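You operate a simulated robot arm through the tools that you are given. There is no shell and no other tool.

The job below is to be done with a simulated robot arm. You get a single attempt, and the scene is never put back.

## Task
Wipe the yellow mat, then unpack the white card's lot onto it.
Fine: teal cloth pad for the grit, then back; the tray of the lot on the card stands on the mat; crate lid shut; the other tray stays. Where these are worked on the way, their far stop is far enough and under half their travel is too little: crate lid. What is to be rubbed or washed off counts as gone when no trace of it is left.

The check looks at the end state, three seconds after you hand in, the way a careful person would. Anything else that was tipped, shoved, dropped, spilled or broken makes it a failure. A push-on lid holds only when it is set on centred and level and pressed home; a screw cap is set on level and turned clockwise until tight. Flat cloth is picked up by pressing the open fingertips on it (5 to 10 N) and closing them slowly along it; thin cloth reads only 2 to 8 mm in the jaws.

## Robot
A 7-joint arm with a three-finger gripper, fixed in place. Base frame: the origin is at the foot of the arm, x ahead of it, y to its left, z up; the work surface is at about z = 0.85. Units: m, degrees, N and s.
Its first joint turns from -166.0 to 166.0 degrees. Payload 2.69 kg.
Tool frame: the origin (TCP) lies between the finger pads and is the grasp point; the fingertips stand 0.03 m ahead of it; z points along the fingers, y is the line along which they close. The gripper opens to 0.128 m. The gripper's body begins 0.117 m behind the TCP.
Orientation is told as [roll, pitch, yaw] about the base's x, y, z axes, in that order, counted from this pose: with the fingers straight down and closing along the base's y, the tool's x points along the base's -x, its y along +y and its z along -z.

## Interface
- The arm moves only by the tool play_rows. Its argument "series" is a list of rows, each a list of 3 entries, a list of its own where there are three numbers: the shift along the tool's x, y, z in m, then the turn, a rotation vector about the tool's x, y, z in degrees, then the gripper command, from -1 (fully open) to 1 (shut), values between in proportion. In form: [[[tx, ty, tz], [ax, ay, az], jaw], ...]. A call has 1 to 20 rows; each row is the pose to reach, as a shift and turn from the pose commanded when the call began, along the tool's axes at that moment. Rows are played at 5 a second. More than 0.05 m and 8.6 degrees between two rows, or a gripper value outside its range, and nothing of the call is played. Where a pose cannot be reached the arm comes as near as it can. A force on the tool above 90 N (or 10 N above the force at the start of the call, whichever is more), or a blocked arm, ends the call early, and 0.2 s more pass. The fingers move at their own pace and stop on an object; they squeeze with about 25 N. The grip force told is the motor's: it shows also when the fingers shut on nothing. Time passes only in rows, and 0.2 s behind the last, so rows that repeat a pose let the fingers close. The reply holds the time, the measured pose of the TCP, the force on the tool along the base axes, the opening and the grip force, in the units named above and with some noise, with the torque about the TCP (base axes, N m) and any sound that the robot's microphone picked up.
- Cameras (640 x 400 px; columns grow to the right, rows downward): "scene" is fixed at [0.2057, 0.5002, 1.4195]; the picture's right is [-0.60, -0.80, 0.00], its down [-0.42, 0.32, -0.85] and it looks along [0.67, -0.51, -0.53] (base axes); focal length 290 px, centre (320, 200). "wrist" rides on the gripper at [0.058, 0.054, -0.131] in the tool frame; the picture's right is [-0.68, 0.74, 0.00], its down [-0.62, -0.57, -0.55] and it looks along [-0.40, -0.37, 0.84] (tool axes); focal length 234 px, centre (320, 200). There is no depth. A picture from a camera that has moved, and an enlarged one, comes with that camera's place and axes in the base frame and with its lens. The place of the scene camera against the robot may be out by one fixed shift of up to 0.025 m in any direction.
- camera(camera): a new picture of that camera. The clock stands still meanwhile.
- move_column(by): slides the trunk up (or, below 0, down) by that many m; the arm rides with it, the base frame stays. It gives what a move gives, with no picture.
- inspect(camera, box): a new picture of the part [left, top, right, bottom] of that camera's present view, enlarged. The clock stands still meanwhile.
- hand_in(): hands the job in; it is judged then, once.

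Nothing tells you positions but the pictures and the camera data. Unless the task says otherwise, let go and move clear before handing in.

The tools are called after "Call:" as a command line: name --argument value ..., lists and objects as JSON in quotes. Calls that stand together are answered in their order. play_rows: Moves the arm, as the interface text tells. Its arguments: {"type":"object","properties":{"series":{"type":"array","items":{"type":"array"}}},"required":["series"]} The other tools are called the same way: move_column (by) slides the trunk up or down; camera (camera) takes a picture; inspect (camera, box) takes an enlarged picture of a part of a camera's view; hand_in () hands the job in.

At the start:

```text
clock: 0.0
eef_pos: [0.6401, 0.3051, 1.2939]
tool_rot: [0.0, 0.0, 0.0]
contact_force: [-0.6, 0.0, 0.3]
moment: [-0.01, 0.01, 0.01]
gripper_width: 0.1282
gripper_force: 0.0
trunk travel left (down, up): [-0.15, 0.2]
```

scene: 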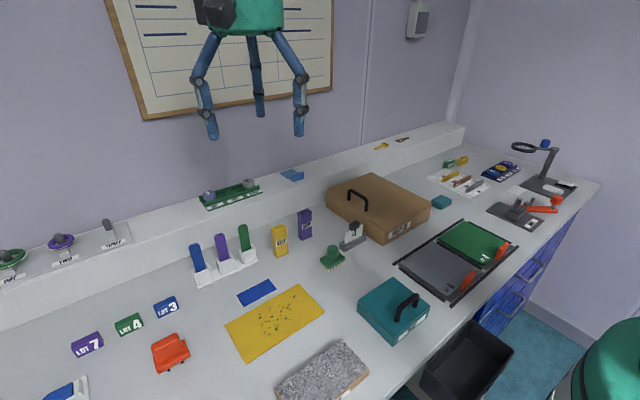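
wrist: 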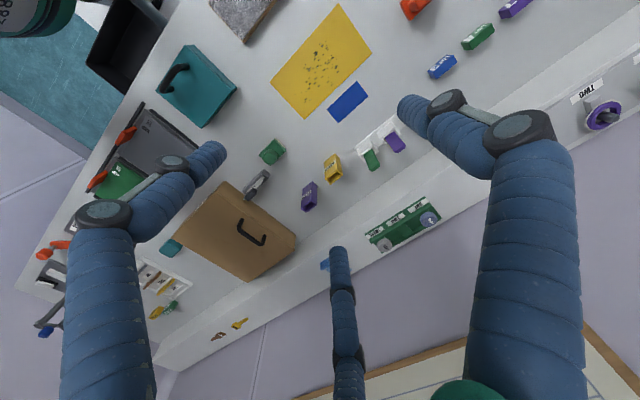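

I see a long bench with a yellow mat with grit, a blue cloth, a teal crate, a brown crate, and various lots. I will look closer before moving.

Call:
inspect --camera "scene" --box '[180, 170, 360, 380]'

Call:
inspect --camera "scene" --box '[0, 200, 200, 400]'

Call:
inspect --camera "scene" --box '[310, 150, 450, 260]'

Call:
inspect --camera "scene" --box '[420, 120, 600, 250]'

Call:
inspect --camera "scene" --box '[340, 210, 540, 360]'

Call:
inspect --camera "wrist" --box '[60, 0, 300, 150]'

```text
1.90 times, centred on (270, 275) of scene
camera zoom: at [0.2057, 0.5002, 1.4195], right [-0.6, -0.8, 0.0], down [-0.42, 0.32, -0.85], along [0.67, -0.51, -0.53], focal length 552 px, centre (415, 57)
```

zoom: 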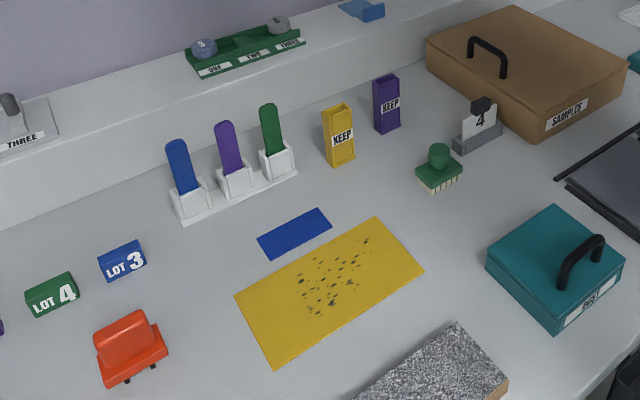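

```text
2.00 times, centred on (100, 300) of scene
camera zoom: at [0.2057, 0.5002, 1.4195], right [-0.6, -0.8, 0.0], down [-0.42, 0.32, -0.85], along [0.67, -0.51, -0.53], focal length 580 px, centre (760, 0)
```

zoom: 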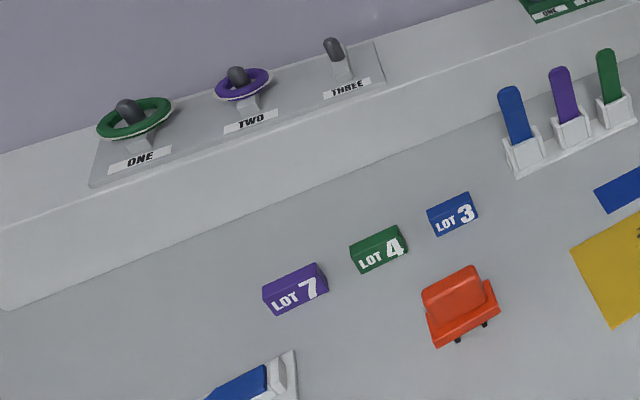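

```text
3.64 times, centred on (380, 205) of scene
camera zoom: at [0.2057, 0.5002, 1.4195], right [-0.6, -0.8, 0.0], down [-0.42, 0.32, -0.85], along [0.67, -0.51, -0.53], focal length 1054 px, centre (102, 182)
```

zoom: 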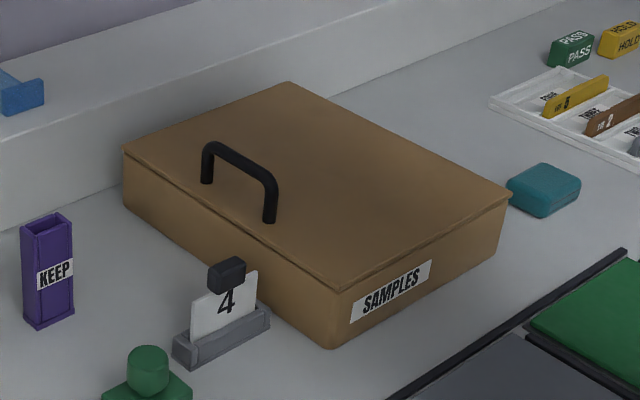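

```text
3.08 times, centred on (510, 185) of scene
camera zoom: at [0.2057, 0.5002, 1.4195], right [-0.6, -0.8, 0.0], down [-0.42, 0.32, -0.85], along [0.67, -0.51, -0.53], focal length 892 px, centre (-265, 246)
```

zoom: 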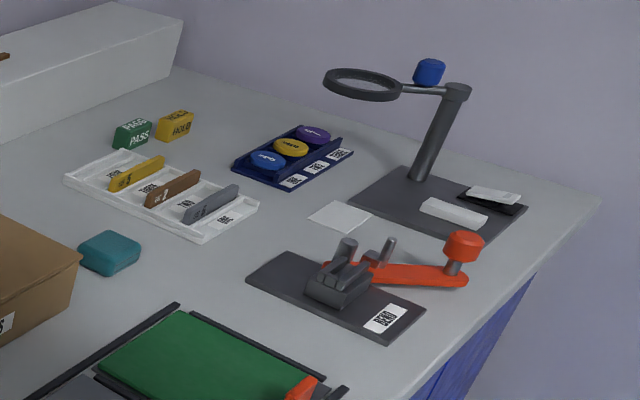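

```text
2.67 times, centred on (440, 285) of scene
camera zoom: at [0.2057, 0.5002, 1.4195], right [-0.6, -0.8, 0.0], down [-0.42, 0.32, -0.85], along [0.67, -0.51, -0.53], focal length 773 px, centre (0, -27)
```

zoom: 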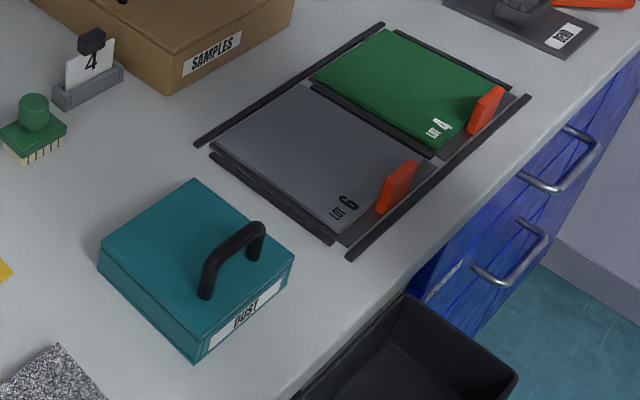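

```text
2.67 times, centred on (180, 75) of wrist
camera zoom: at [0.5815, 0.3587, 1.4252], right [0.68, 0.74, 0.0], down [0.62, -0.57, 0.55], along [0.4, -0.37, -0.84], focal length 624 px, centre (693, 533)
```

zoom: 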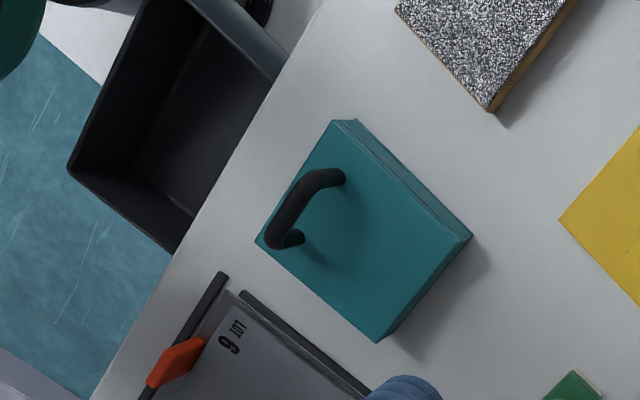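

The white card by the brown SAMPLES crate seems to read 4, and a teal pad sits behind the crate. I'll zoom in on these details before moving.

Call:
inspect --camera "scene" --box '[335, 210, 375, 255]'

Call:
inspect --camera "scene" --box '[400, 215, 520, 300]'

Call:
inspect --camera "scene" --box '[420, 185, 470, 215]'

Call:
inspect --camera "scene" --box '[220, 275, 330, 365]'

Call:
inspect --camera "wrist" --box '[150, 140, 330, 290]'

Call:
inspect --camera "wrist" --box '[20, 230, 200, 340]'

```text
8.89 times, centred on (355, 232) of scene
camera zoom: at [0.2057, 0.5002, 1.4195], right [-0.6, -0.8, 0.0], down [-0.42, 0.32, -0.85], along [0.67, -0.51, -0.53], focal length 2576 px, centre (9, -89)
```

zoom: 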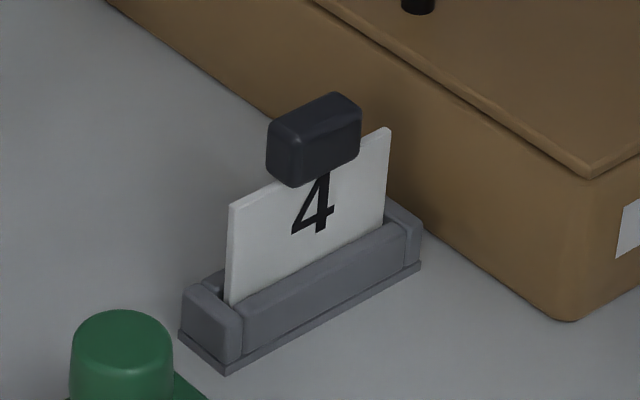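

```text
4.71 times, centred on (460, 258) of scene
camera zoom: at [0.2057, 0.5002, 1.4195], right [-0.6, -0.8, 0.0], down [-0.42, 0.32, -0.85], along [0.67, -0.51, -0.53], focal length 1364 px, centre (-339, -71)
```

zoom: 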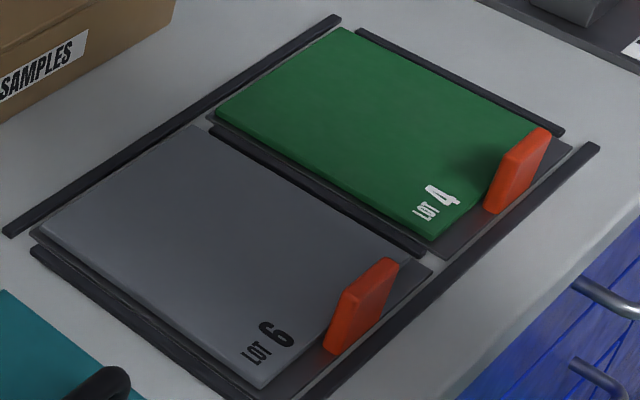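

```text
12.80 times, centred on (445, 200) of scene
camera zoom: at [0.2057, 0.5002, 1.4195], right [-0.6, -0.8, 0.0], down [-0.42, 0.32, -0.85], along [0.67, -0.51, -0.53], focal length 3710 px, centre (-1280, 200)
```

zoom: 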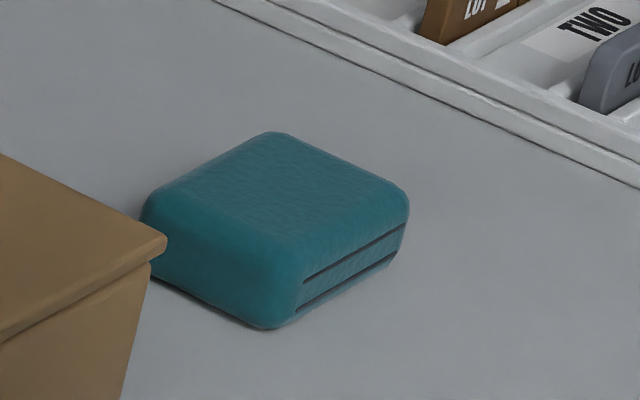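

```text
4.44 times, centred on (275, 320) of scene
camera zoom: at [0.2057, 0.5002, 1.4195], right [-0.6, -0.8, 0.0], down [-0.42, 0.32, -0.85], along [0.67, -0.51, -0.53], focal length 1288 px, centre (520, -333)
```

zoom: 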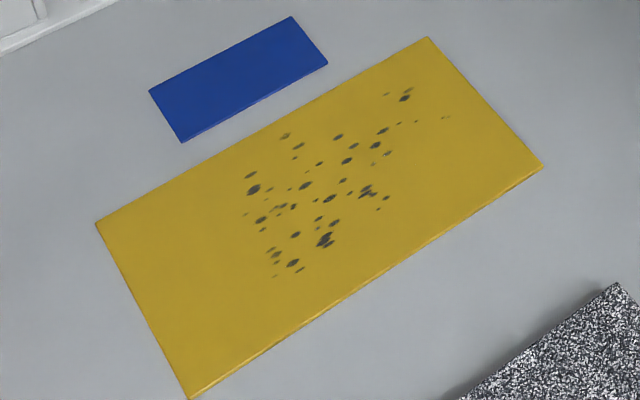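

```text
2.67 times, centred on (240, 215) of wrist
camera zoom: at [0.5815, 0.3587, 1.4252], right [0.68, 0.74, 0.0], down [0.62, -0.57, 0.55], along [0.4, -0.37, -0.84], focal length 624 px, centre (533, 160)
```

zoom: 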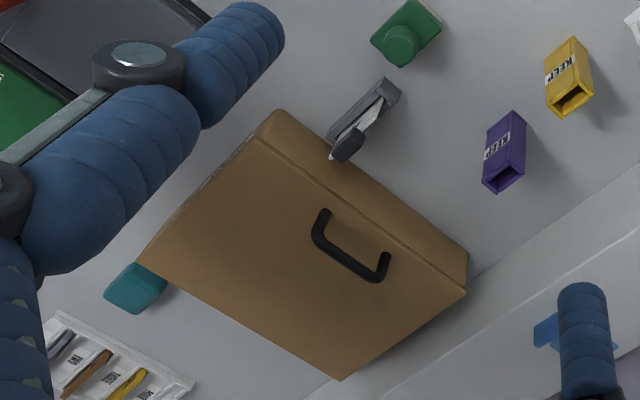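

```text
3.56 times, centred on (110, 285) of wrist
camera zoom: at [0.5815, 0.3587, 1.4252], right [0.68, 0.74, 0.0], down [0.62, -0.57, 0.55], along [0.4, -0.37, -0.84], focal length 833 px, centre (1067, -102)
```

zoom: 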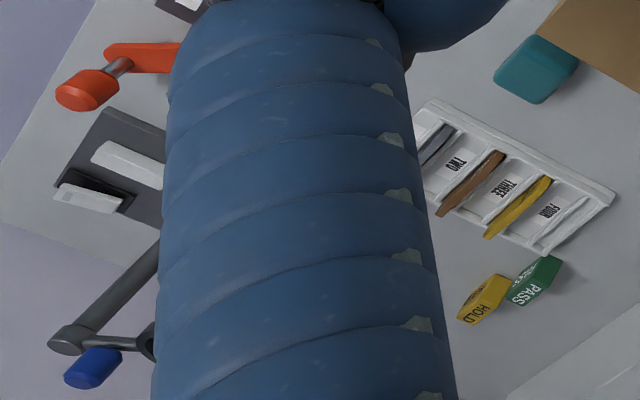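

The bench mapping gives: mat at about x 0.54–0.64, y 0.24–0.43; teal pad at about (0.638, -0.373); brown crate x 0.62–0.88, y -0.27 to -0.05, with its handle on the +y side. I'll fly over toward the pad at a safe height and look with the wrist camera.

Call:
play_rows --series '[[[0.0064, -0.0396, 0.0103], [0, 0, 0], -1], [[0.0129, -0.0793, 0.0206], [0, 0, 0], -1], [[0.0193, -0.1189, 0.0309], [0, 0, 0], -1], [[0.0257, -0.1586, 0.0411], [0, 0, 0], -1], [[0.0321, -0.1982, 0.0514], [0, 0, 0], -1], [[0.0386, -0.2379, 0.0617], [0, 0, 0], -1], [[0.045, -0.2775, 0.072], [0, 0, 0], -1], [[0.0514, -0.3171, 0.0823], [0, 0, 0], -1], [[0.0579, -0.3568, 0.0926], [0, 0, 0], -1], [[0.0643, -0.3964, 0.1029], [0, 0, 0], -1], [[0.0707, -0.4361, 0.1131], [0, 0, 0], -1], [[0.0771, -0.4757, 0.1234], [0, 0, 0], -1], [[0.0836, -0.5154, 0.1337], [0, 0, 0], -1], [[0.09, -0.555, 0.144], [0, 0, 0], -1], [[0.09, -0.555, 0.144], [0, 0, 0], -1]]'

Call:
camera --camera "wrist"

Call:
camera --camera "scene"

```text
clock: 3.2
eef_pos: [0.5495, -0.2535, 1.1489]
tool_rot: [0.1, 0.0, 0.1]
contact_force: [0.6, 0.2, 0.0]
moment: [0.05, 0.0, 0.02]
gripper_width: 0.128
gripper_force: 0.1
trunk travel left (down, up): [-0.15, 0.2]
```

```text
taken
camera wrist: at [0.4911, -0.1975, 1.2811], right [0.68, 0.74, 0.0], down [0.62, -0.57, 0.55], along [0.4, -0.37, -0.84], focal length 234 px, centre (320, 200)
```

wrist: 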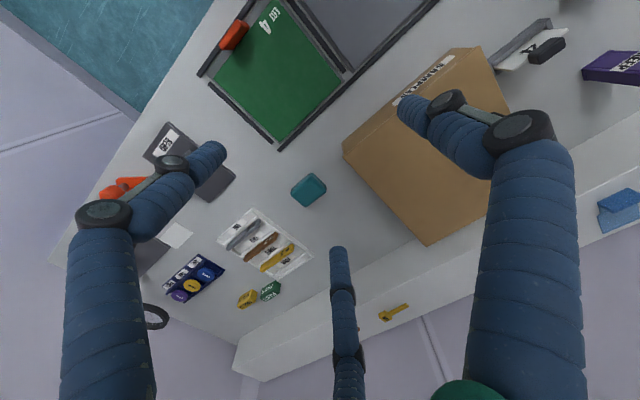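

```text
taken
```

scene: 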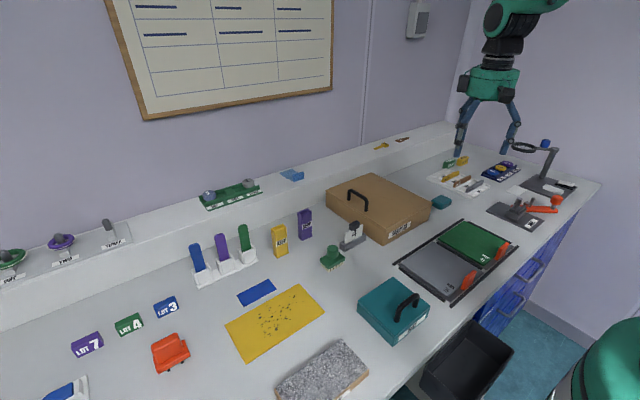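

The arm reached the spot above the far end and the pad is visible at about (0.64, -0.37). The gripper looks unusual in the picture (three limbs), so I'll close it in free air to learn how the fingers move.

Call:
play_rows --series '[[[0, 0, 0], [0, 0, 0], 0], [[0, 0, 0], [0, 0, 0], 0], [[0, 0, 0], [0, 0, 0], 0]]'

Call:
camera --camera "wrist"

Call:
inspect --camera "scene" --box '[420, 0, 600, 220]'

Call:
play_rows --series '[[[0, 0, 0], [0, 0, 0], 1], [[0, 0, 0], [0, 0, 0], 1], [[0, 0, 0], [0, 0, 0], 1]]'

Call:
camera --camera "wrist"

```text
clock: 4.0
eef_pos: [0.5516, -0.2513, 1.1506]
tool_rot: [0.1, -0.1, 0.0]
contact_force: [-0.2, 0.3, -0.1]
moment: [0.01, -0.01, 0.0]
gripper_width: 0.0641
gripper_force: 0.1
trunk travel left (down, up): [-0.15, 0.2]
```

```text
taken
camera wrist: at [0.4911, -0.1966, 1.2813], right [0.68, 0.74, 0.0], down [0.62, -0.57, 0.55], along [0.4, -0.37, -0.84], focal length 234 px, centre (320, 200)
```

wrist: 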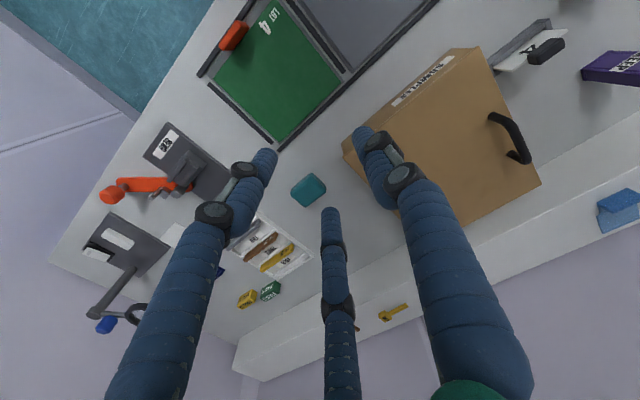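

```text
1.82 times, centred on (510, 110) of scene
camera zoom: at [0.2057, 0.5002, 1.4195], right [-0.6, -0.8, 0.0], down [-0.42, 0.32, -0.85], along [0.67, -0.51, -0.53], focal length 527 px, centre (-26, 364)
```

zoom: 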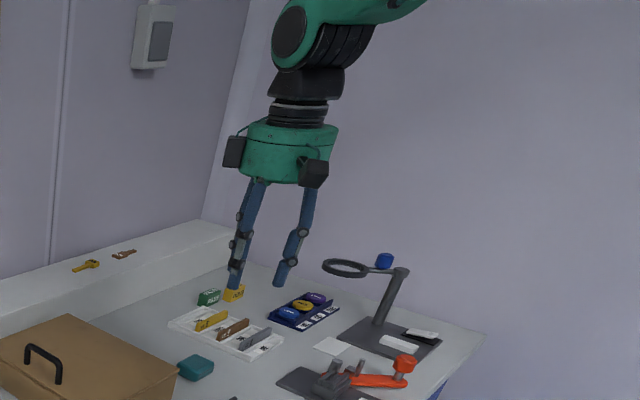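

```text
clock: 4.8
eef_pos: [0.5505, -0.2517, 1.1508]
tool_rot: [0.0, 0.0, 0.0]
contact_force: [0.7, 0.7, -0.1]
moment: [0.0, -0.01, 0.01]
gripper_width: 0.0021
gripper_force: 25.0
trunk travel left (down, up): [-0.15, 0.2]
```

```text
taken
camera wrist: at [0.4912, -0.1965, 1.2813], right [0.68, 0.74, 0.0], down [0.62, -0.57, 0.55], along [0.4, -0.37, -0.84], focal length 234 px, centre (320, 200)
```

wrist: 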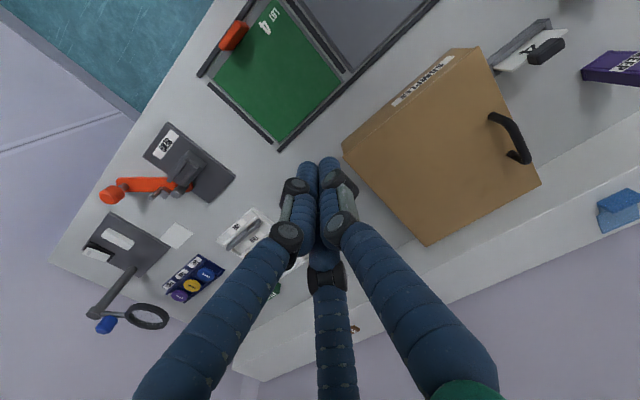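

Fingers close symmetrically at the TCP as described. I'll reopen them and zoom in on the pad to pin down its place.

Call:
play_rows --series '[[[0, 0, 0], [0, 0, 0], -1], [[0, 0, 0], [0, 0, 0], -1], [[0, 0, 0], [0, 0, 0], -1], [[0, 0, 0], [0, 0, 0], -1]]'

Call:
inspect --camera "wrist" --box '[270, 150, 350, 220]'

Call:
inspect --camera "wrist" --box '[330, 20, 570, 250]'

Call:
inspect --camera "wrist" --box '[480, 0, 640, 100]'

```text
clock: 5.8
eef_pos: [0.5514, -0.2511, 1.1505]
tool_rot: [0.0, 0.0, -0.1]
contact_force: [0.0, -0.8, 0.9]
moment: [0.0, -0.01, 0.01]
gripper_width: 0.1278
gripper_force: 0.0
trunk travel left (down, up): [-0.15, 0.2]
```

```text
5.71 times, centred on (310, 185) of wrist
camera zoom: at [0.4912, -0.1965, 1.2813], right [0.68, 0.74, 0.0], down [0.62, -0.57, 0.55], along [0.4, -0.37, -0.84], focal length 1338 px, centre (377, 286)
```

zoom: 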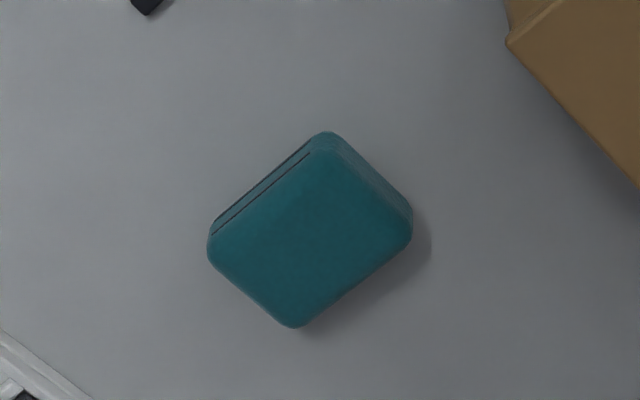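

```text
1.74 times, centred on (450, 135) of wrist
camera zoom: at [0.4912, -0.1965, 1.2813], right [0.68, 0.74, 0.0], down [0.62, -0.57, 0.55], along [0.4, -0.37, -0.84], focal length 407 px, centre (94, 313)
```

zoom: 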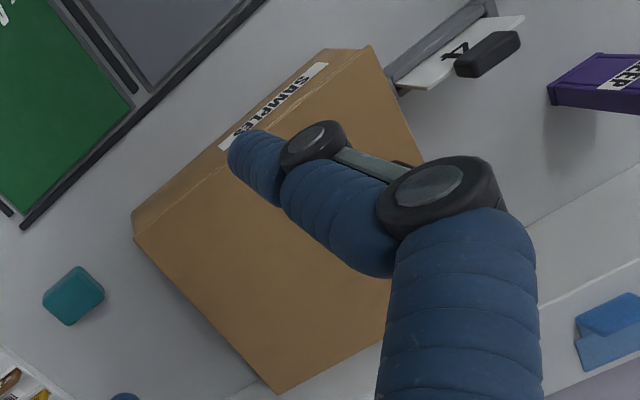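

```text
4.00 times, centred on (560, 50) of wrist
camera zoom: at [0.4912, -0.1965, 1.2813], right [0.68, 0.74, 0.0], down [0.62, -0.57, 0.55], along [0.4, -0.37, -0.84], focal length 937 px, centre (-640, 800)
```

zoom: 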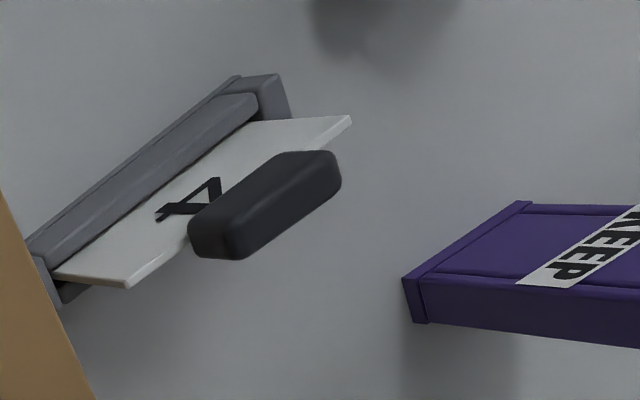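

The card clearly reads 4, and the wrist view puts the pad's centre near (0.654, -0.379). I'll move above it with the fingers half open and check alignment.

Call:
play_rows --series '[[[-0.0173, -0.0215, 0.025], [0, 0, 0], -0.35], [[-0.0347, -0.043, 0.05], [0, 0, 0], -0.35], [[-0.052, -0.0645, 0.075], [0, 0, 0], -0.35], [[-0.0693, -0.086, 0.1], [0, 0, 0], -0.35], [[-0.0867, -0.1075, 0.125], [0, 0, 0], -0.35], [[-0.104, -0.129, 0.15], [0, 0, 0], -0.35], [[-0.104, -0.129, 0.15], [0, 0, 0], -0.35]]'

Call:
camera --camera "wrist"

Call:
inspect --camera "scene" --box '[380, 80, 560, 230]'

```text
clock: 7.4
eef_pos: [0.6539, -0.3809, 0.9997]
tool_rot: [0.0, 0.1, 0.1]
contact_force: [0.7, 0.2, 0.5]
moment: [0.05, 0.03, 0.01]
gripper_width: 0.0864
gripper_force: 0.0
trunk travel left (down, up): [-0.15, 0.2]
```

```text
taken
camera wrist: at [0.5946, -0.3259, 1.1308], right [0.68, 0.74, 0.0], down [0.62, -0.57, 0.55], along [0.4, -0.37, -0.84], focal length 234 px, centre (320, 200)
```

wrist: 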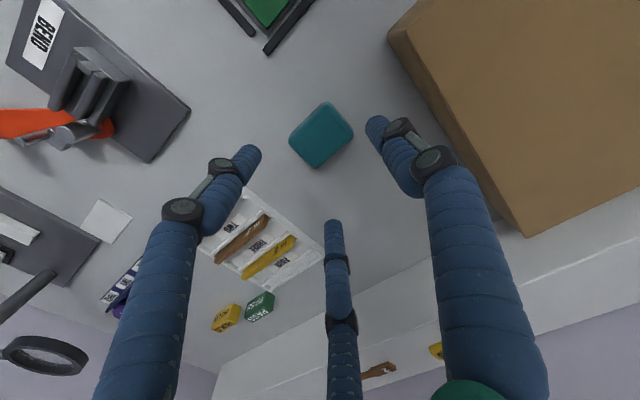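

```text
2.67 times, centred on (470, 155) of scene
camera zoom: at [0.2057, 0.5002, 1.4195], right [-0.6, -0.8, 0.0], down [-0.42, 0.32, -0.85], along [0.67, -0.51, -0.53], focal length 773 px, centre (-80, 320)
```

zoom: 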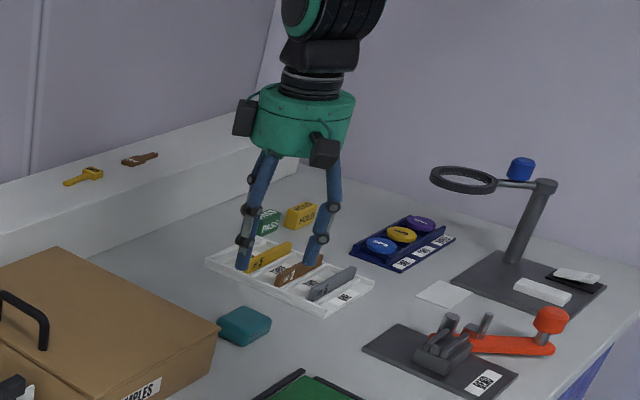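

The pad sits right under the tool axis. I'll descend so the fingertips stop about 9 mm above the bench, then close gently on it.

Call:
play_rows --series '[[[0, 0, 0.03], [0, 0, 0], -0.35], [[0, 0, 0.06], [0, 0, 0], -0.35], [[0, 0, 0.085], [0, 0, 0], -0.35], [[0, 0, 0.1], [0, 0, 0], -0.35], [[0, 0, 0.111], [0, 0, 0], -0.35], [[0, 0, 0.111], [0, 0, 0], -0.35]]'

Call:
camera --camera "wrist"

```text
clock: 8.8
eef_pos: [0.6533, -0.3811, 0.8875]
tool_rot: [0.0, 0.1, 0.0]
contact_force: [-0.1, -0.1, -0.7]
moment: [0.0, 0.04, 0.01]
gripper_width: 0.0866
gripper_force: 0.0
trunk travel left (down, up): [-0.15, 0.2]
```

```text
taken
camera wrist: at [0.5944, -0.3259, 1.0198], right [0.68, 0.74, 0.0], down [0.62, -0.57, 0.55], along [0.4, -0.37, -0.84], focal length 234 px, centre (320, 200)
```

wrist: 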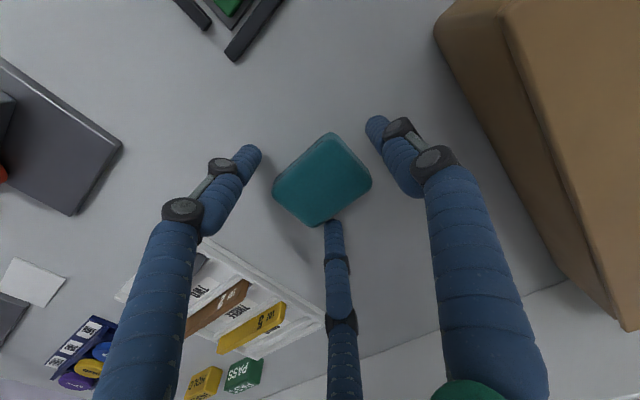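

The pad is centred between the fingers. Closing now.

Call:
play_rows --series '[[[0, 0, 0], [0, 0, 0], 0], [[0, 0, 0], [0, 0, 0], 0.2], [[0, 0, 0], [0, 0, 0], 1], [[0, 0, 0], [0, 0, 0], 1], [[0, 0, 0], [0, 0, 0], 1]]'

Call:
camera --camera "wrist"

```text
clock: 10.0
eef_pos: [0.6537, -0.3796, 0.8897]
tool_rot: [-0.1, 0.0, 0.1]
contact_force: [0.0, 0.4, 1.3]
moment: [0.07, -0.01, 0.0]
gripper_width: 0.0586
gripper_force: 25.3
trunk travel left (down, up): [-0.15, 0.2]
```

```text
taken
camera wrist: at [0.5942, -0.3257, 1.0201], right [0.68, 0.74, 0.0], down [0.62, -0.57, 0.55], along [0.4, -0.37, -0.84], focal length 234 px, centre (320, 200)
```

wrist: 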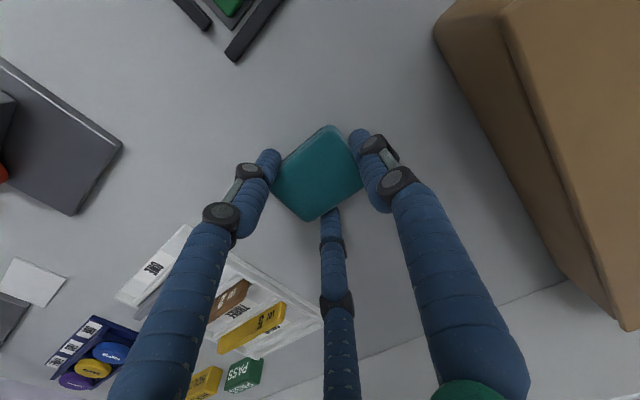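

The pad is held at 0.0586 m. I'll lift it straight up and check the grip.

Call:
play_rows --series '[[[0, 0, -0.02], [0, 0, 0], 1], [[0, 0, -0.05], [0, 0, 0], 1], [[0, 0, -0.09], [0, 0, 0], 1], [[0, 0, -0.13], [0, 0, 0], 1], [[0, 0, -0.17], [0, 0, 0], 1], [[0, 0, -0.211], [0, 0, 0], 1], [[0, 0, -0.211], [0, 0, 0], 1]]'

Call:
camera --camera "wrist"

Call:
inspect --camera "scene" --box '[380, 80, 560, 230]'

```text
clock: 11.6
eef_pos: [0.6546, -0.3798, 1.1012]
tool_rot: [0.1, 0.0, 0.0]
contact_force: [-0.6, 0.1, -0.4]
moment: [-0.04, -0.04, 0.01]
gripper_width: 0.0584
gripper_force: 24.7
trunk travel left (down, up): [-0.15, 0.2]
```

```text
taken
camera wrist: at [0.5945, -0.3249, 1.2316], right [0.68, 0.74, 0.0], down [0.62, -0.57, 0.55], along [0.4, -0.37, -0.84], focal length 234 px, centre (320, 200)
```

wrist: 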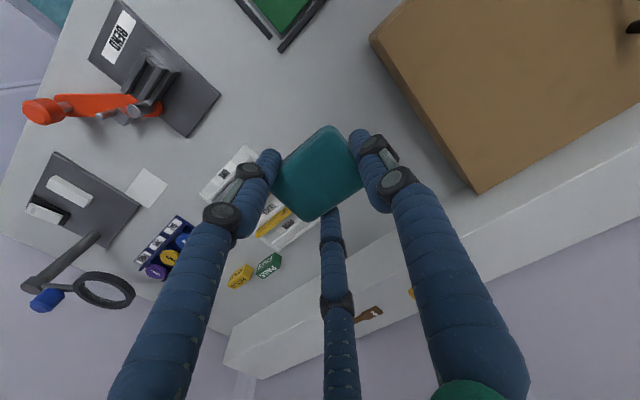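

```text
2.67 times, centred on (470, 155) of scene
camera zoom: at [0.2057, 0.5002, 1.4195], right [-0.6, -0.8, 0.0], down [-0.42, 0.32, -0.85], along [0.67, -0.51, -0.53], focal length 773 px, centre (-80, 320)
```

zoom: 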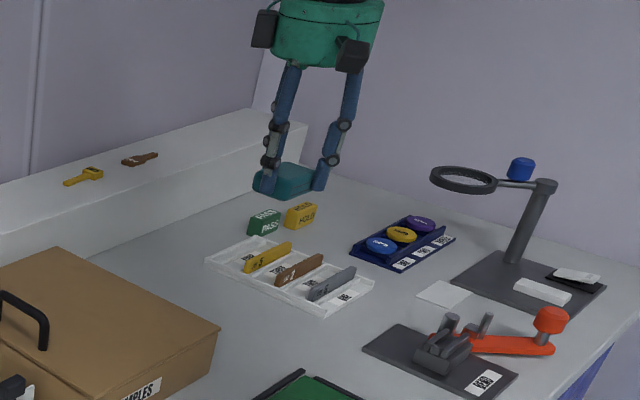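

The pad is securely held (turned slightly in the grip, no matter). Now I carry it high over the bench to the mat.

Call:
play_rows --series '[[[0.0035, 0.045, 0], [0, 0, 0], 1], [[0.007, 0.09, 0], [0, 0, 0], 1], [[0.0105, 0.135, 0], [0, 0, 0], 1], [[0.014, 0.18, 0], [0, 0, 0], 1], [[0.0175, 0.225, 0], [0, 0, 0], 1], [[0.021, 0.27, 0], [0, 0, 0], 1], [[0.0245, 0.315, 0], [0, 0, 0], 1], [[0.028, 0.36, 0], [0, 0, 0], 1], [[0.0315, 0.405, 0], [0, 0, 0], 1], [[0.035, 0.45, 0], [0, 0, 0], 1], [[0.0385, 0.495, 0], [0, 0, 0], 1], [[0.042, 0.54, 0], [0, 0, 0], 1], [[0.0455, 0.585, 0], [0, 0, 0], 1], [[0.049, 0.63, 0], [0, 0, 0], 1], [[0.0525, 0.675, 0], [0, 0, 0], 1], [[0.054, 0.72, 0], [0, 0, 0], 1], [[0.054, 0.72, 0], [0, 0, 0], 1]]'

Call:
camera --camera "wrist"

Call:
camera --camera "scene"

```text
clock: 15.2
eef_pos: [0.6014, 0.3402, 1.1]
tool_rot: [0.0, 0.0, 0.0]
contact_force: [0.7, 1.1, -0.3]
moment: [-0.06, 0.01, 0.0]
gripper_width: 0.0578
gripper_force: 24.9
trunk travel left (down, up): [-0.15, 0.2]
```

```text
taken
camera wrist: at [0.5422, 0.3953, 1.2305], right [0.68, 0.74, 0.0], down [0.62, -0.57, 0.55], along [0.4, -0.37, -0.84], focal length 234 px, centre (320, 200)
```

wrist: 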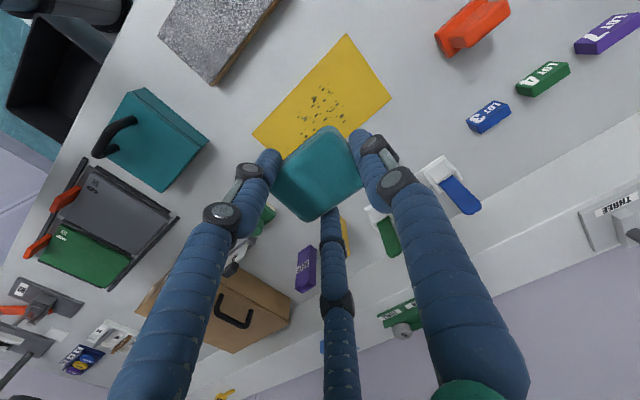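

```text
taken
```

scene: 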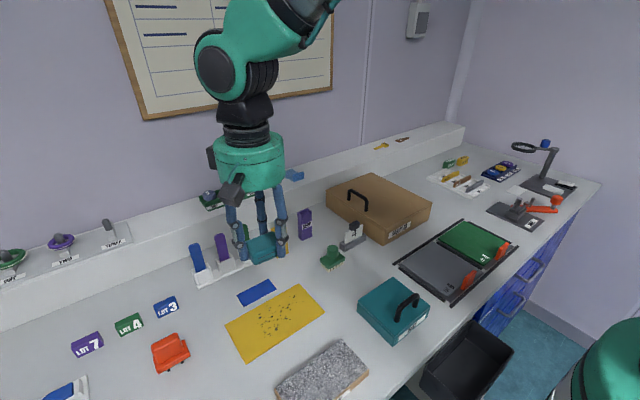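

The mat measures about x 0.552–0.659, y 0.234–0.432. I'll bring the pad down on its near corner and lower until a light contact.

Call:
play_rows --series '[[[0.01, -0.03, 0.03], [0, 0, 0], 1], [[0.02, -0.06, 0.06], [0, 0, 0], 1], [[0.02, -0.078, 0.1], [0, 0, 0], 1], [[0.02, -0.078, 0.14], [0, 0, 0], 1], [[0.02, -0.078, 0.18], [0, 0, 0], 1], [[0.02, -0.078, 0.198], [0, 0, 0], 1], [[0.02, -0.078, 0.204], [0, 0, 0], 1], [[0.02, -0.078, 0.207], [0, 0, 0], 1], [[0.02, -0.078, 0.207], [0, 0, 0], 1]]'

Call:
camera --camera "wrist"

Call:
inspect --camera "scene" --box '[200, 220, 360, 380]'

```text
clock: 17.2
eef_pos: [0.5814, 0.2613, 0.8934]
tool_rot: [0.0, 0.1, 0.0]
contact_force: [0.4, 0.1, 0.2]
moment: [0.0, 0.0, -0.02]
gripper_width: 0.0578
gripper_force: 25.3
trunk travel left (down, up): [-0.15, 0.2]
```

```text
taken
camera wrist: at [0.5217, 0.317, 1.0237], right [0.68, 0.74, 0.0], down [0.62, -0.57, 0.55], along [0.4, -0.37, -0.84], focal length 234 px, centre (320, 200)
```

wrist: 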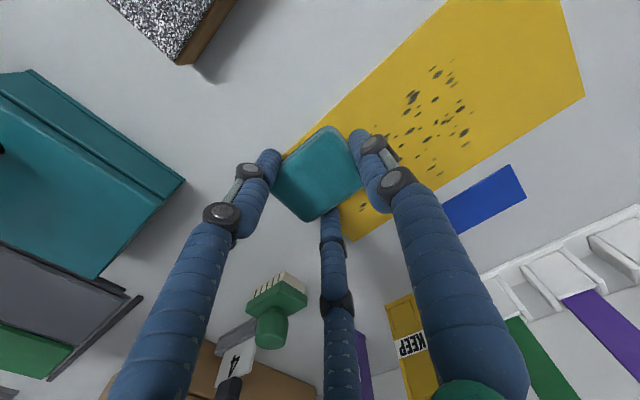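

```text
2.50 times, centred on (280, 300) of scene
camera zoom: at [0.2057, 0.5002, 1.4195], right [-0.6, -0.8, 0.0], down [-0.42, 0.32, -0.85], along [0.67, -0.51, -0.53], focal length 725 px, centre (420, -50)
```

zoom: 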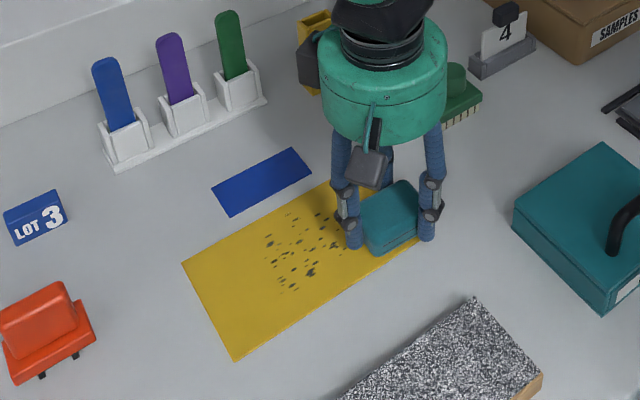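

Still just above the mat with no contact. I'll lower in millimetre steps until I feel a few newtons.

Call:
play_rows --series '[[[0, 0, 0.001], [0, 0, 0], 1], [[0, 0, 0.002], [0, 0, 0], 1], [[0, 0, 0.003], [0, 0, 0], 1]]'

```text
clock: 18.0
eef_pos: [0.5804, 0.263, 0.8934]
tool_rot: [0.0, -0.1, 0.0]
contact_force: [-6.3, 0.5, 18.8]
moment: [-0.01, 0.32, -0.05]
gripper_width: 0.0582
gripper_force: 24.7
trunk travel left (down, up): [-0.15, 0.2]
```

Contact is about 19 N, a bit more than needed; I'll ease off slightly and sweep the first lane along y.

Call:
play_rows --series '[[[0, 0, -0.0013], [0, 0, 0], 1], [[0, 0.02, -0.0013], [0, 0, 0], 1], [[0, 0.04, -0.0013], [0, 0, 0], 1], [[0, 0.06, -0.0013], [0, 0, 0], 1], [[0, 0.08, -0.0013], [0, 0, 0], 1], [[0, 0.1, -0.0013], [0, 0, 0], 1], [[0, 0.12, -0.0013], [0, 0, 0], 1], [[0, 0.143, -0.0013], [0, 0, 0], 1]]'

Call:
camera --camera "wrist"

Call:
inspect --camera "scene" --box '[200, 220, 360, 380]'

```text
clock: 19.8
eef_pos: [0.5803, 0.4064, 0.8926]
tool_rot: [0.0, 0.0, 0.0]
contact_force: [0.1, 0.4, 1.8]
moment: [0.05, -0.02, 0.02]
gripper_width: 0.0578
gripper_force: 25.2
trunk travel left (down, up): [-0.15, 0.2]
```

```text
taken
camera wrist: at [0.5214, 0.4608, 1.0228], right [0.68, 0.74, 0.0], down [0.62, -0.57, 0.55], along [0.4, -0.37, -0.84], focal length 234 px, centre (320, 200)
```

wrist: 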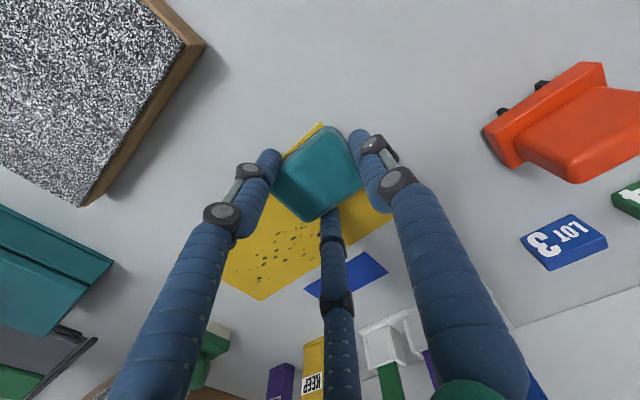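

```text
2.50 times, centred on (280, 300) of scene
camera zoom: at [0.2057, 0.5002, 1.4195], right [-0.6, -0.8, 0.0], down [-0.42, 0.32, -0.85], along [0.67, -0.51, -0.53], focal length 725 px, centre (420, -50)
```

zoom: 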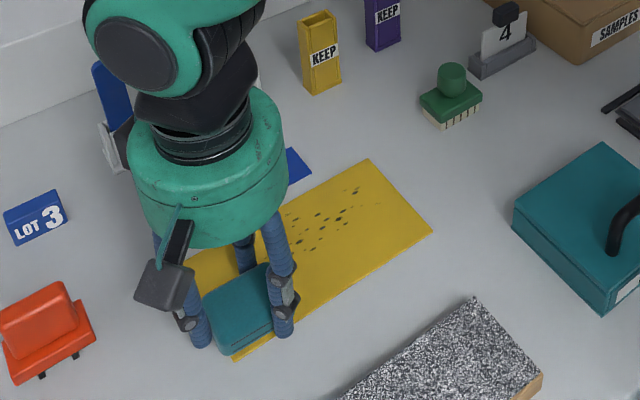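

The first lane removed specks along the near edge. I'll press marginally more and do lanes two and three.

Call:
play_rows --series '[[[-0.018, 0, 0.0008], [0, 0, 0], 1], [[-0.018, -0.024, 0.0008], [0, 0, 0], 1], [[-0.018, -0.048, 0.0008], [0, 0, 0], 1], [[-0.018, -0.072, 0.0008], [0, 0, 0], 1], [[-0.018, -0.096, 0.0008], [0, 0, 0], 1], [[-0.018, -0.12, 0.0008], [0, 0, 0], 1], [[-0.018, -0.143, 0.0008], [0, 0, 0], 1], [[-0.036, -0.143, 0.0008], [0, 0, 0], 1], [[-0.036, -0.12, 0.0008], [0, 0, 0], 1], [[-0.036, -0.096, 0.0008], [0, 0, 0], 1], [[-0.036, -0.072, 0.0008], [0, 0, 0], 1], [[-0.036, -0.048, 0.0008], [0, 0, 0], 1], [[-0.036, -0.024, 0.0008], [0, 0, 0], 1], [[-0.036, 0, 0.0008], [0, 0, 0], 1]]'

Call:
camera --camera "wrist"

Call:
inspect --camera "scene" --box '[200, 220, 360, 380]'

```text
clock: 22.8
eef_pos: [0.6165, 0.4058, 0.8911]
tool_rot: [-0.1, 0.0, 0.0]
contact_force: [-0.8, 1.2, 11.9]
moment: [-0.13, 0.01, 0.06]
gripper_width: 0.0578
gripper_force: 25.4
trunk travel left (down, up): [-0.15, 0.2]
```

```text
taken
camera wrist: at [0.5568, 0.4595, 1.0223], right [0.68, 0.74, 0.0], down [0.62, -0.57, 0.55], along [0.4, -0.37, -0.84], focal length 234 px, centre (320, 200)
```

wrist: 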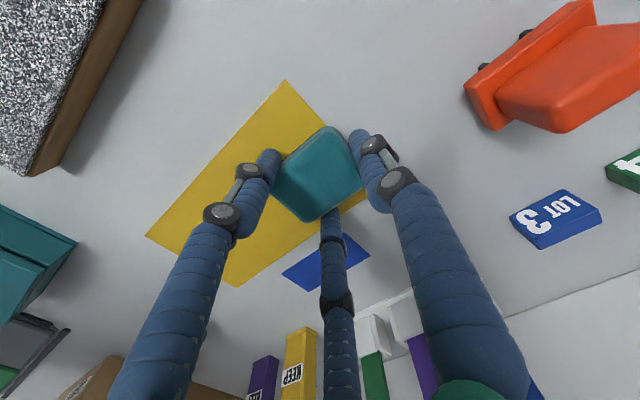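

```text
2.50 times, centred on (280, 300) of scene
camera zoom: at [0.2057, 0.5002, 1.4195], right [-0.6, -0.8, 0.0], down [-0.42, 0.32, -0.85], along [0.67, -0.51, -0.53], focal length 725 px, centre (420, -50)
```

zoom: 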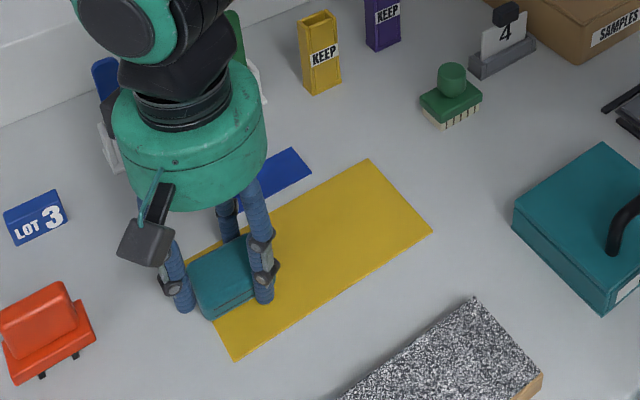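

No specks remain visible so far; I'll do the last two lanes toward the far edge, then repeat the middle for certainty.

Call:
play_rows --series '[[[-0.016, 0, 0], [0, 0, 0], 1], [[-0.016, -0.024, 0], [0, 0, 0], 1], [[-0.016, -0.048, 0], [0, 0, 0], 1], [[-0.016, -0.072, 0], [0, 0, 0], 1], [[-0.016, -0.096, 0], [0, 0, 0], 1], [[-0.016, -0.12, 0], [0, 0, 0], 1], [[-0.016, -0.143, 0], [0, 0, 0], 1], [[-0.03, -0.143, 0], [0, 0, 0], 1], [[-0.03, -0.12, 0], [0, 0, 0], 1], [[-0.03, -0.096, 0], [0, 0, 0], 1], [[-0.03, -0.072, 0], [0, 0, 0], 1], [[-0.03, -0.048, 0], [0, 0, 0], 1], [[-0.03, -0.024, 0], [0, 0, 0], 1], [[-0.03, 0, 0], [0, 0, 0], 1]]'

Call:
play_rows --series '[[[0.02, 0, 0], [0, 0, 0], 1], [[0.02, -0.024, 0], [0, 0, 0], 1], [[0.02, -0.048, 0], [0, 0, 0], 1], [[0.02, -0.072, 0], [0, 0, 0], 1], [[0.02, -0.096, 0], [0, 0, 0], 1], [[0.02, -0.12, 0], [0, 0, 0], 1], [[0.02, -0.143, 0], [0, 0, 0], 1], [[0.04, -0.143, 0], [0, 0, 0], 1], [[0.04, -0.12, 0], [0, 0, 0], 1], [[0.04, -0.096, 0], [0, 0, 0], 1], [[0.04, -0.072, 0], [0, 0, 0], 1], [[0.04, -0.048, 0], [0, 0, 0], 1], [[0.04, -0.024, 0], [0, 0, 0], 1], [[0.04, 0, 0], [0, 0, 0], 1]]'

```text
clock: 25.8
eef_pos: [0.6467, 0.4062, 0.8909]
tool_rot: [0.0, 0.0, 0.0]
contact_force: [-0.3, 3.6, 9.4]
moment: [-0.05, 0.05, 0.07]
gripper_width: 0.0582
gripper_force: 25.0
trunk travel left (down, up): [-0.15, 0.2]
```

```text
clock: 28.8
eef_pos: [0.6068, 0.4056, 0.892]
tool_rot: [0.1, 0.0, -0.1]
contact_force: [-0.7, 2.2, 4.4]
moment: [-0.02, 0.07, -0.03]
gripper_width: 0.0577
gripper_force: 25.4
trunk travel left (down, up): [-0.15, 0.2]
```

One more pass along the near edge, then lift the pad clear to inspect the mat.

Call:
play_rows --series '[[[0.026, 0, 0], [0, 0, 0], 1], [[0.026, -0.024, 0], [0, 0, 0], 1], [[0.026, -0.048, 0], [0, 0, 0], 1], [[0.026, -0.072, 0], [0, 0, 0], 1], [[0.026, -0.096, 0], [0, 0, 0], 1], [[0.026, -0.12, 0], [0, 0, 0], 1], [[0.026, -0.143, 0], [0, 0, 0], 1], [[0.026, -0.143, -0.02], [0, 0, 0], 1], [[0.026, -0.143, -0.06], [0, 0, 0], 1], [[0.026, -0.153, -0.1], [0, 0, 0], 1], [[0.016, -0.183, -0.13], [0, 0, 0], 1], [[0.006, -0.213, -0.16], [0, 0, 0], 1], [[0.0, -0.243, -0.18], [0, 0, 0], 1], [[0.0, -0.283, -0.2], [0, 0, 0], 1], [[0.0, -0.283, -0.21], [0, 0, 0], 1]]'

Call:
inspect --camera "scene" --box '[220, 270, 335, 365]'

Call:
camera --camera "wrist"

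Call:
camera --camera "scene"

```text
clock: 32.0
eef_pos: [0.6059, 0.1208, 1.1005]
tool_rot: [0.1, 0.1, 0.0]
contact_force: [0.0, 0.1, -0.4]
moment: [0.06, -0.01, 0.0]
gripper_width: 0.0578
gripper_force: 25.7
trunk travel left (down, up): [-0.15, 0.2]
```

```text
4.21 times, centred on (278, 318) of scene
camera zoom: at [0.2057, 0.5002, 1.4195], right [-0.6, -0.8, 0.0], down [-0.42, 0.32, -0.85], along [0.67, -0.51, -0.53], focal length 1220 px, centre (499, -295)
```

zoom: 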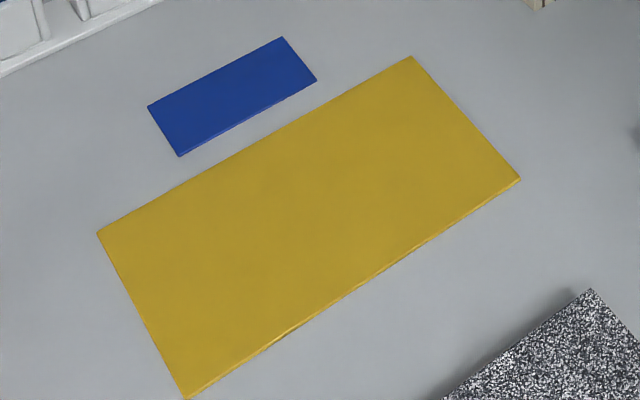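

```text
taken
camera wrist: at [0.5473, 0.1754, 1.232], right [0.68, 0.74, 0.0], down [0.62, -0.57, 0.55], along [0.4, -0.37, -0.84], focal length 234 px, centre (320, 200)
```

wrist: 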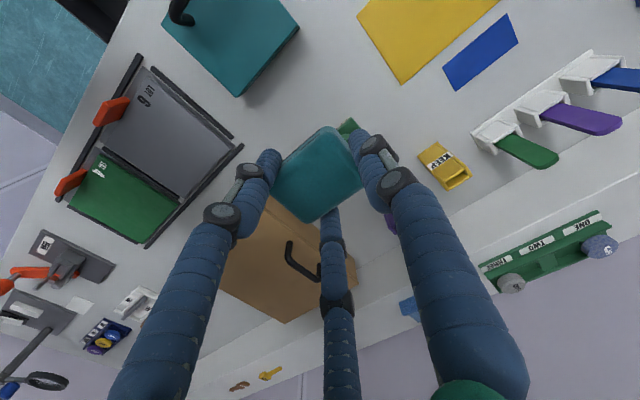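

```text
taken
```

scene: 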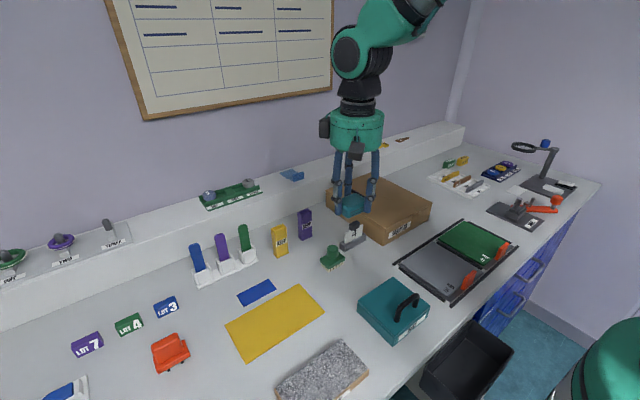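

The mat is clean. I'll return the pad to its original spot at (0.654, -0.380).

Call:
play_rows --series '[[[-0.0044, -0.0456, 0], [0, 0, 0], 1], [[-0.0087, -0.0913, 0], [0, 0, 0], 1], [[-0.0131, -0.1369, 0], [0, 0, 0], 1], [[-0.0175, -0.1825, 0], [0, 0, 0], 1], [[-0.0218, -0.2282, 0], [0, 0, 0], 1], [[-0.0262, -0.2738, 0], [0, 0, 0], 1], [[-0.0305, -0.3195, 0], [0, 0, 0], 1], [[-0.0349, -0.3651, 0], [0, 0, 0], 1], [[-0.0393, -0.4107, 0], [0, 0, 0], 1], [[-0.0436, -0.4564, 0], [0, 0, 0], 1], [[-0.048, -0.502, 0], [0, 0, 0], 1], [[-0.048, -0.502, 0.04], [0, 0, 0], 1], [[-0.048, -0.502, 0.08], [0, 0, 0], 1], [[-0.048, -0.502, 0.12], [0, 0, 0], 1], [[-0.048, -0.502, 0.16], [0, 0, 0], 1], [[-0.048, -0.502, 0.19], [0, 0, 0], 1], [[-0.048, -0.502, 0.204], [0, 0, 0], 1], [[-0.048, -0.502, 0.209], [0, 0, 0], 1], [[-0.048, -0.502, 0.209], [0, 0, 0], 1]]'

Call:
camera --camera "wrist"

```text
clock: 36.0
eef_pos: [0.655, -0.3804, 0.8919]
tool_rot: [-0.1, 0.1, -0.1]
contact_force: [-0.4, 0.5, 0.3]
moment: [0.0, 0.02, 0.0]
gripper_width: 0.0577
gripper_force: 25.1
trunk travel left (down, up): [-0.15, 0.2]
```

```text
taken
camera wrist: at [0.5954, -0.3252, 1.0232], right [0.68, 0.74, 0.0], down [0.62, -0.57, 0.55], along [0.4, -0.37, -0.84], focal length 234 px, centre (320, 200)
```

wrist: 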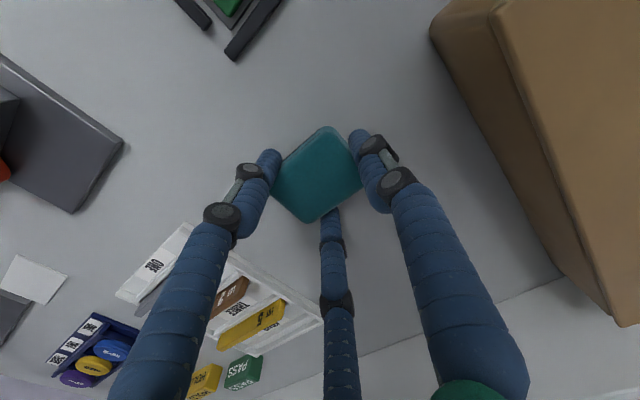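

Just about on the bench with no force yet; I'll lower the last 2 mm and release, then retreat upward.

Call:
play_rows --series '[[[0, 0, 0.001], [0, 0, 0], 1], [[0, 0, 0.002], [0, 0, 0], 1]]'

```text
clock: 36.6
eef_pos: [0.6542, -0.38, 0.8905]
tool_rot: [0.0, 0.1, 0.1]
contact_force: [0.1, -0.5, 0.2]
moment: [0.01, 0.03, -0.01]
gripper_width: 0.0577
gripper_force: 25.0
trunk travel left (down, up): [-0.15, 0.2]
```

Call:
play_rows --series '[[[0, 0, 0.001], [0, 0, 0], 1], [[0, 0, 0.002], [0, 0, 0], 1]]'

```text
clock: 37.2
eef_pos: [0.6547, -0.3787, 0.8889]
tool_rot: [0.0, 0.0, 0.0]
contact_force: [-0.8, -0.2, 0.1]
moment: [0.0, -0.01, 0.0]
gripper_width: 0.0579
gripper_force: 24.9
trunk travel left (down, up): [-0.15, 0.2]
```

The pad has ridden up slightly in the grip; one more small step until it touches.

Call:
play_rows --series '[[[0, 0, 0.001], [0, 0, 0], 1], [[0, 0, 0.002], [0, 0, 0], 1]]'

```text
clock: 37.8
eef_pos: [0.6539, -0.3806, 0.8883]
tool_rot: [-0.2, 0.0, 0.0]
contact_force: [-2.2, 3.1, 12.7]
moment: [0.06, 0.14, -0.01]
gripper_width: 0.058
gripper_force: 24.9
trunk travel left (down, up): [-0.15, 0.2]
```

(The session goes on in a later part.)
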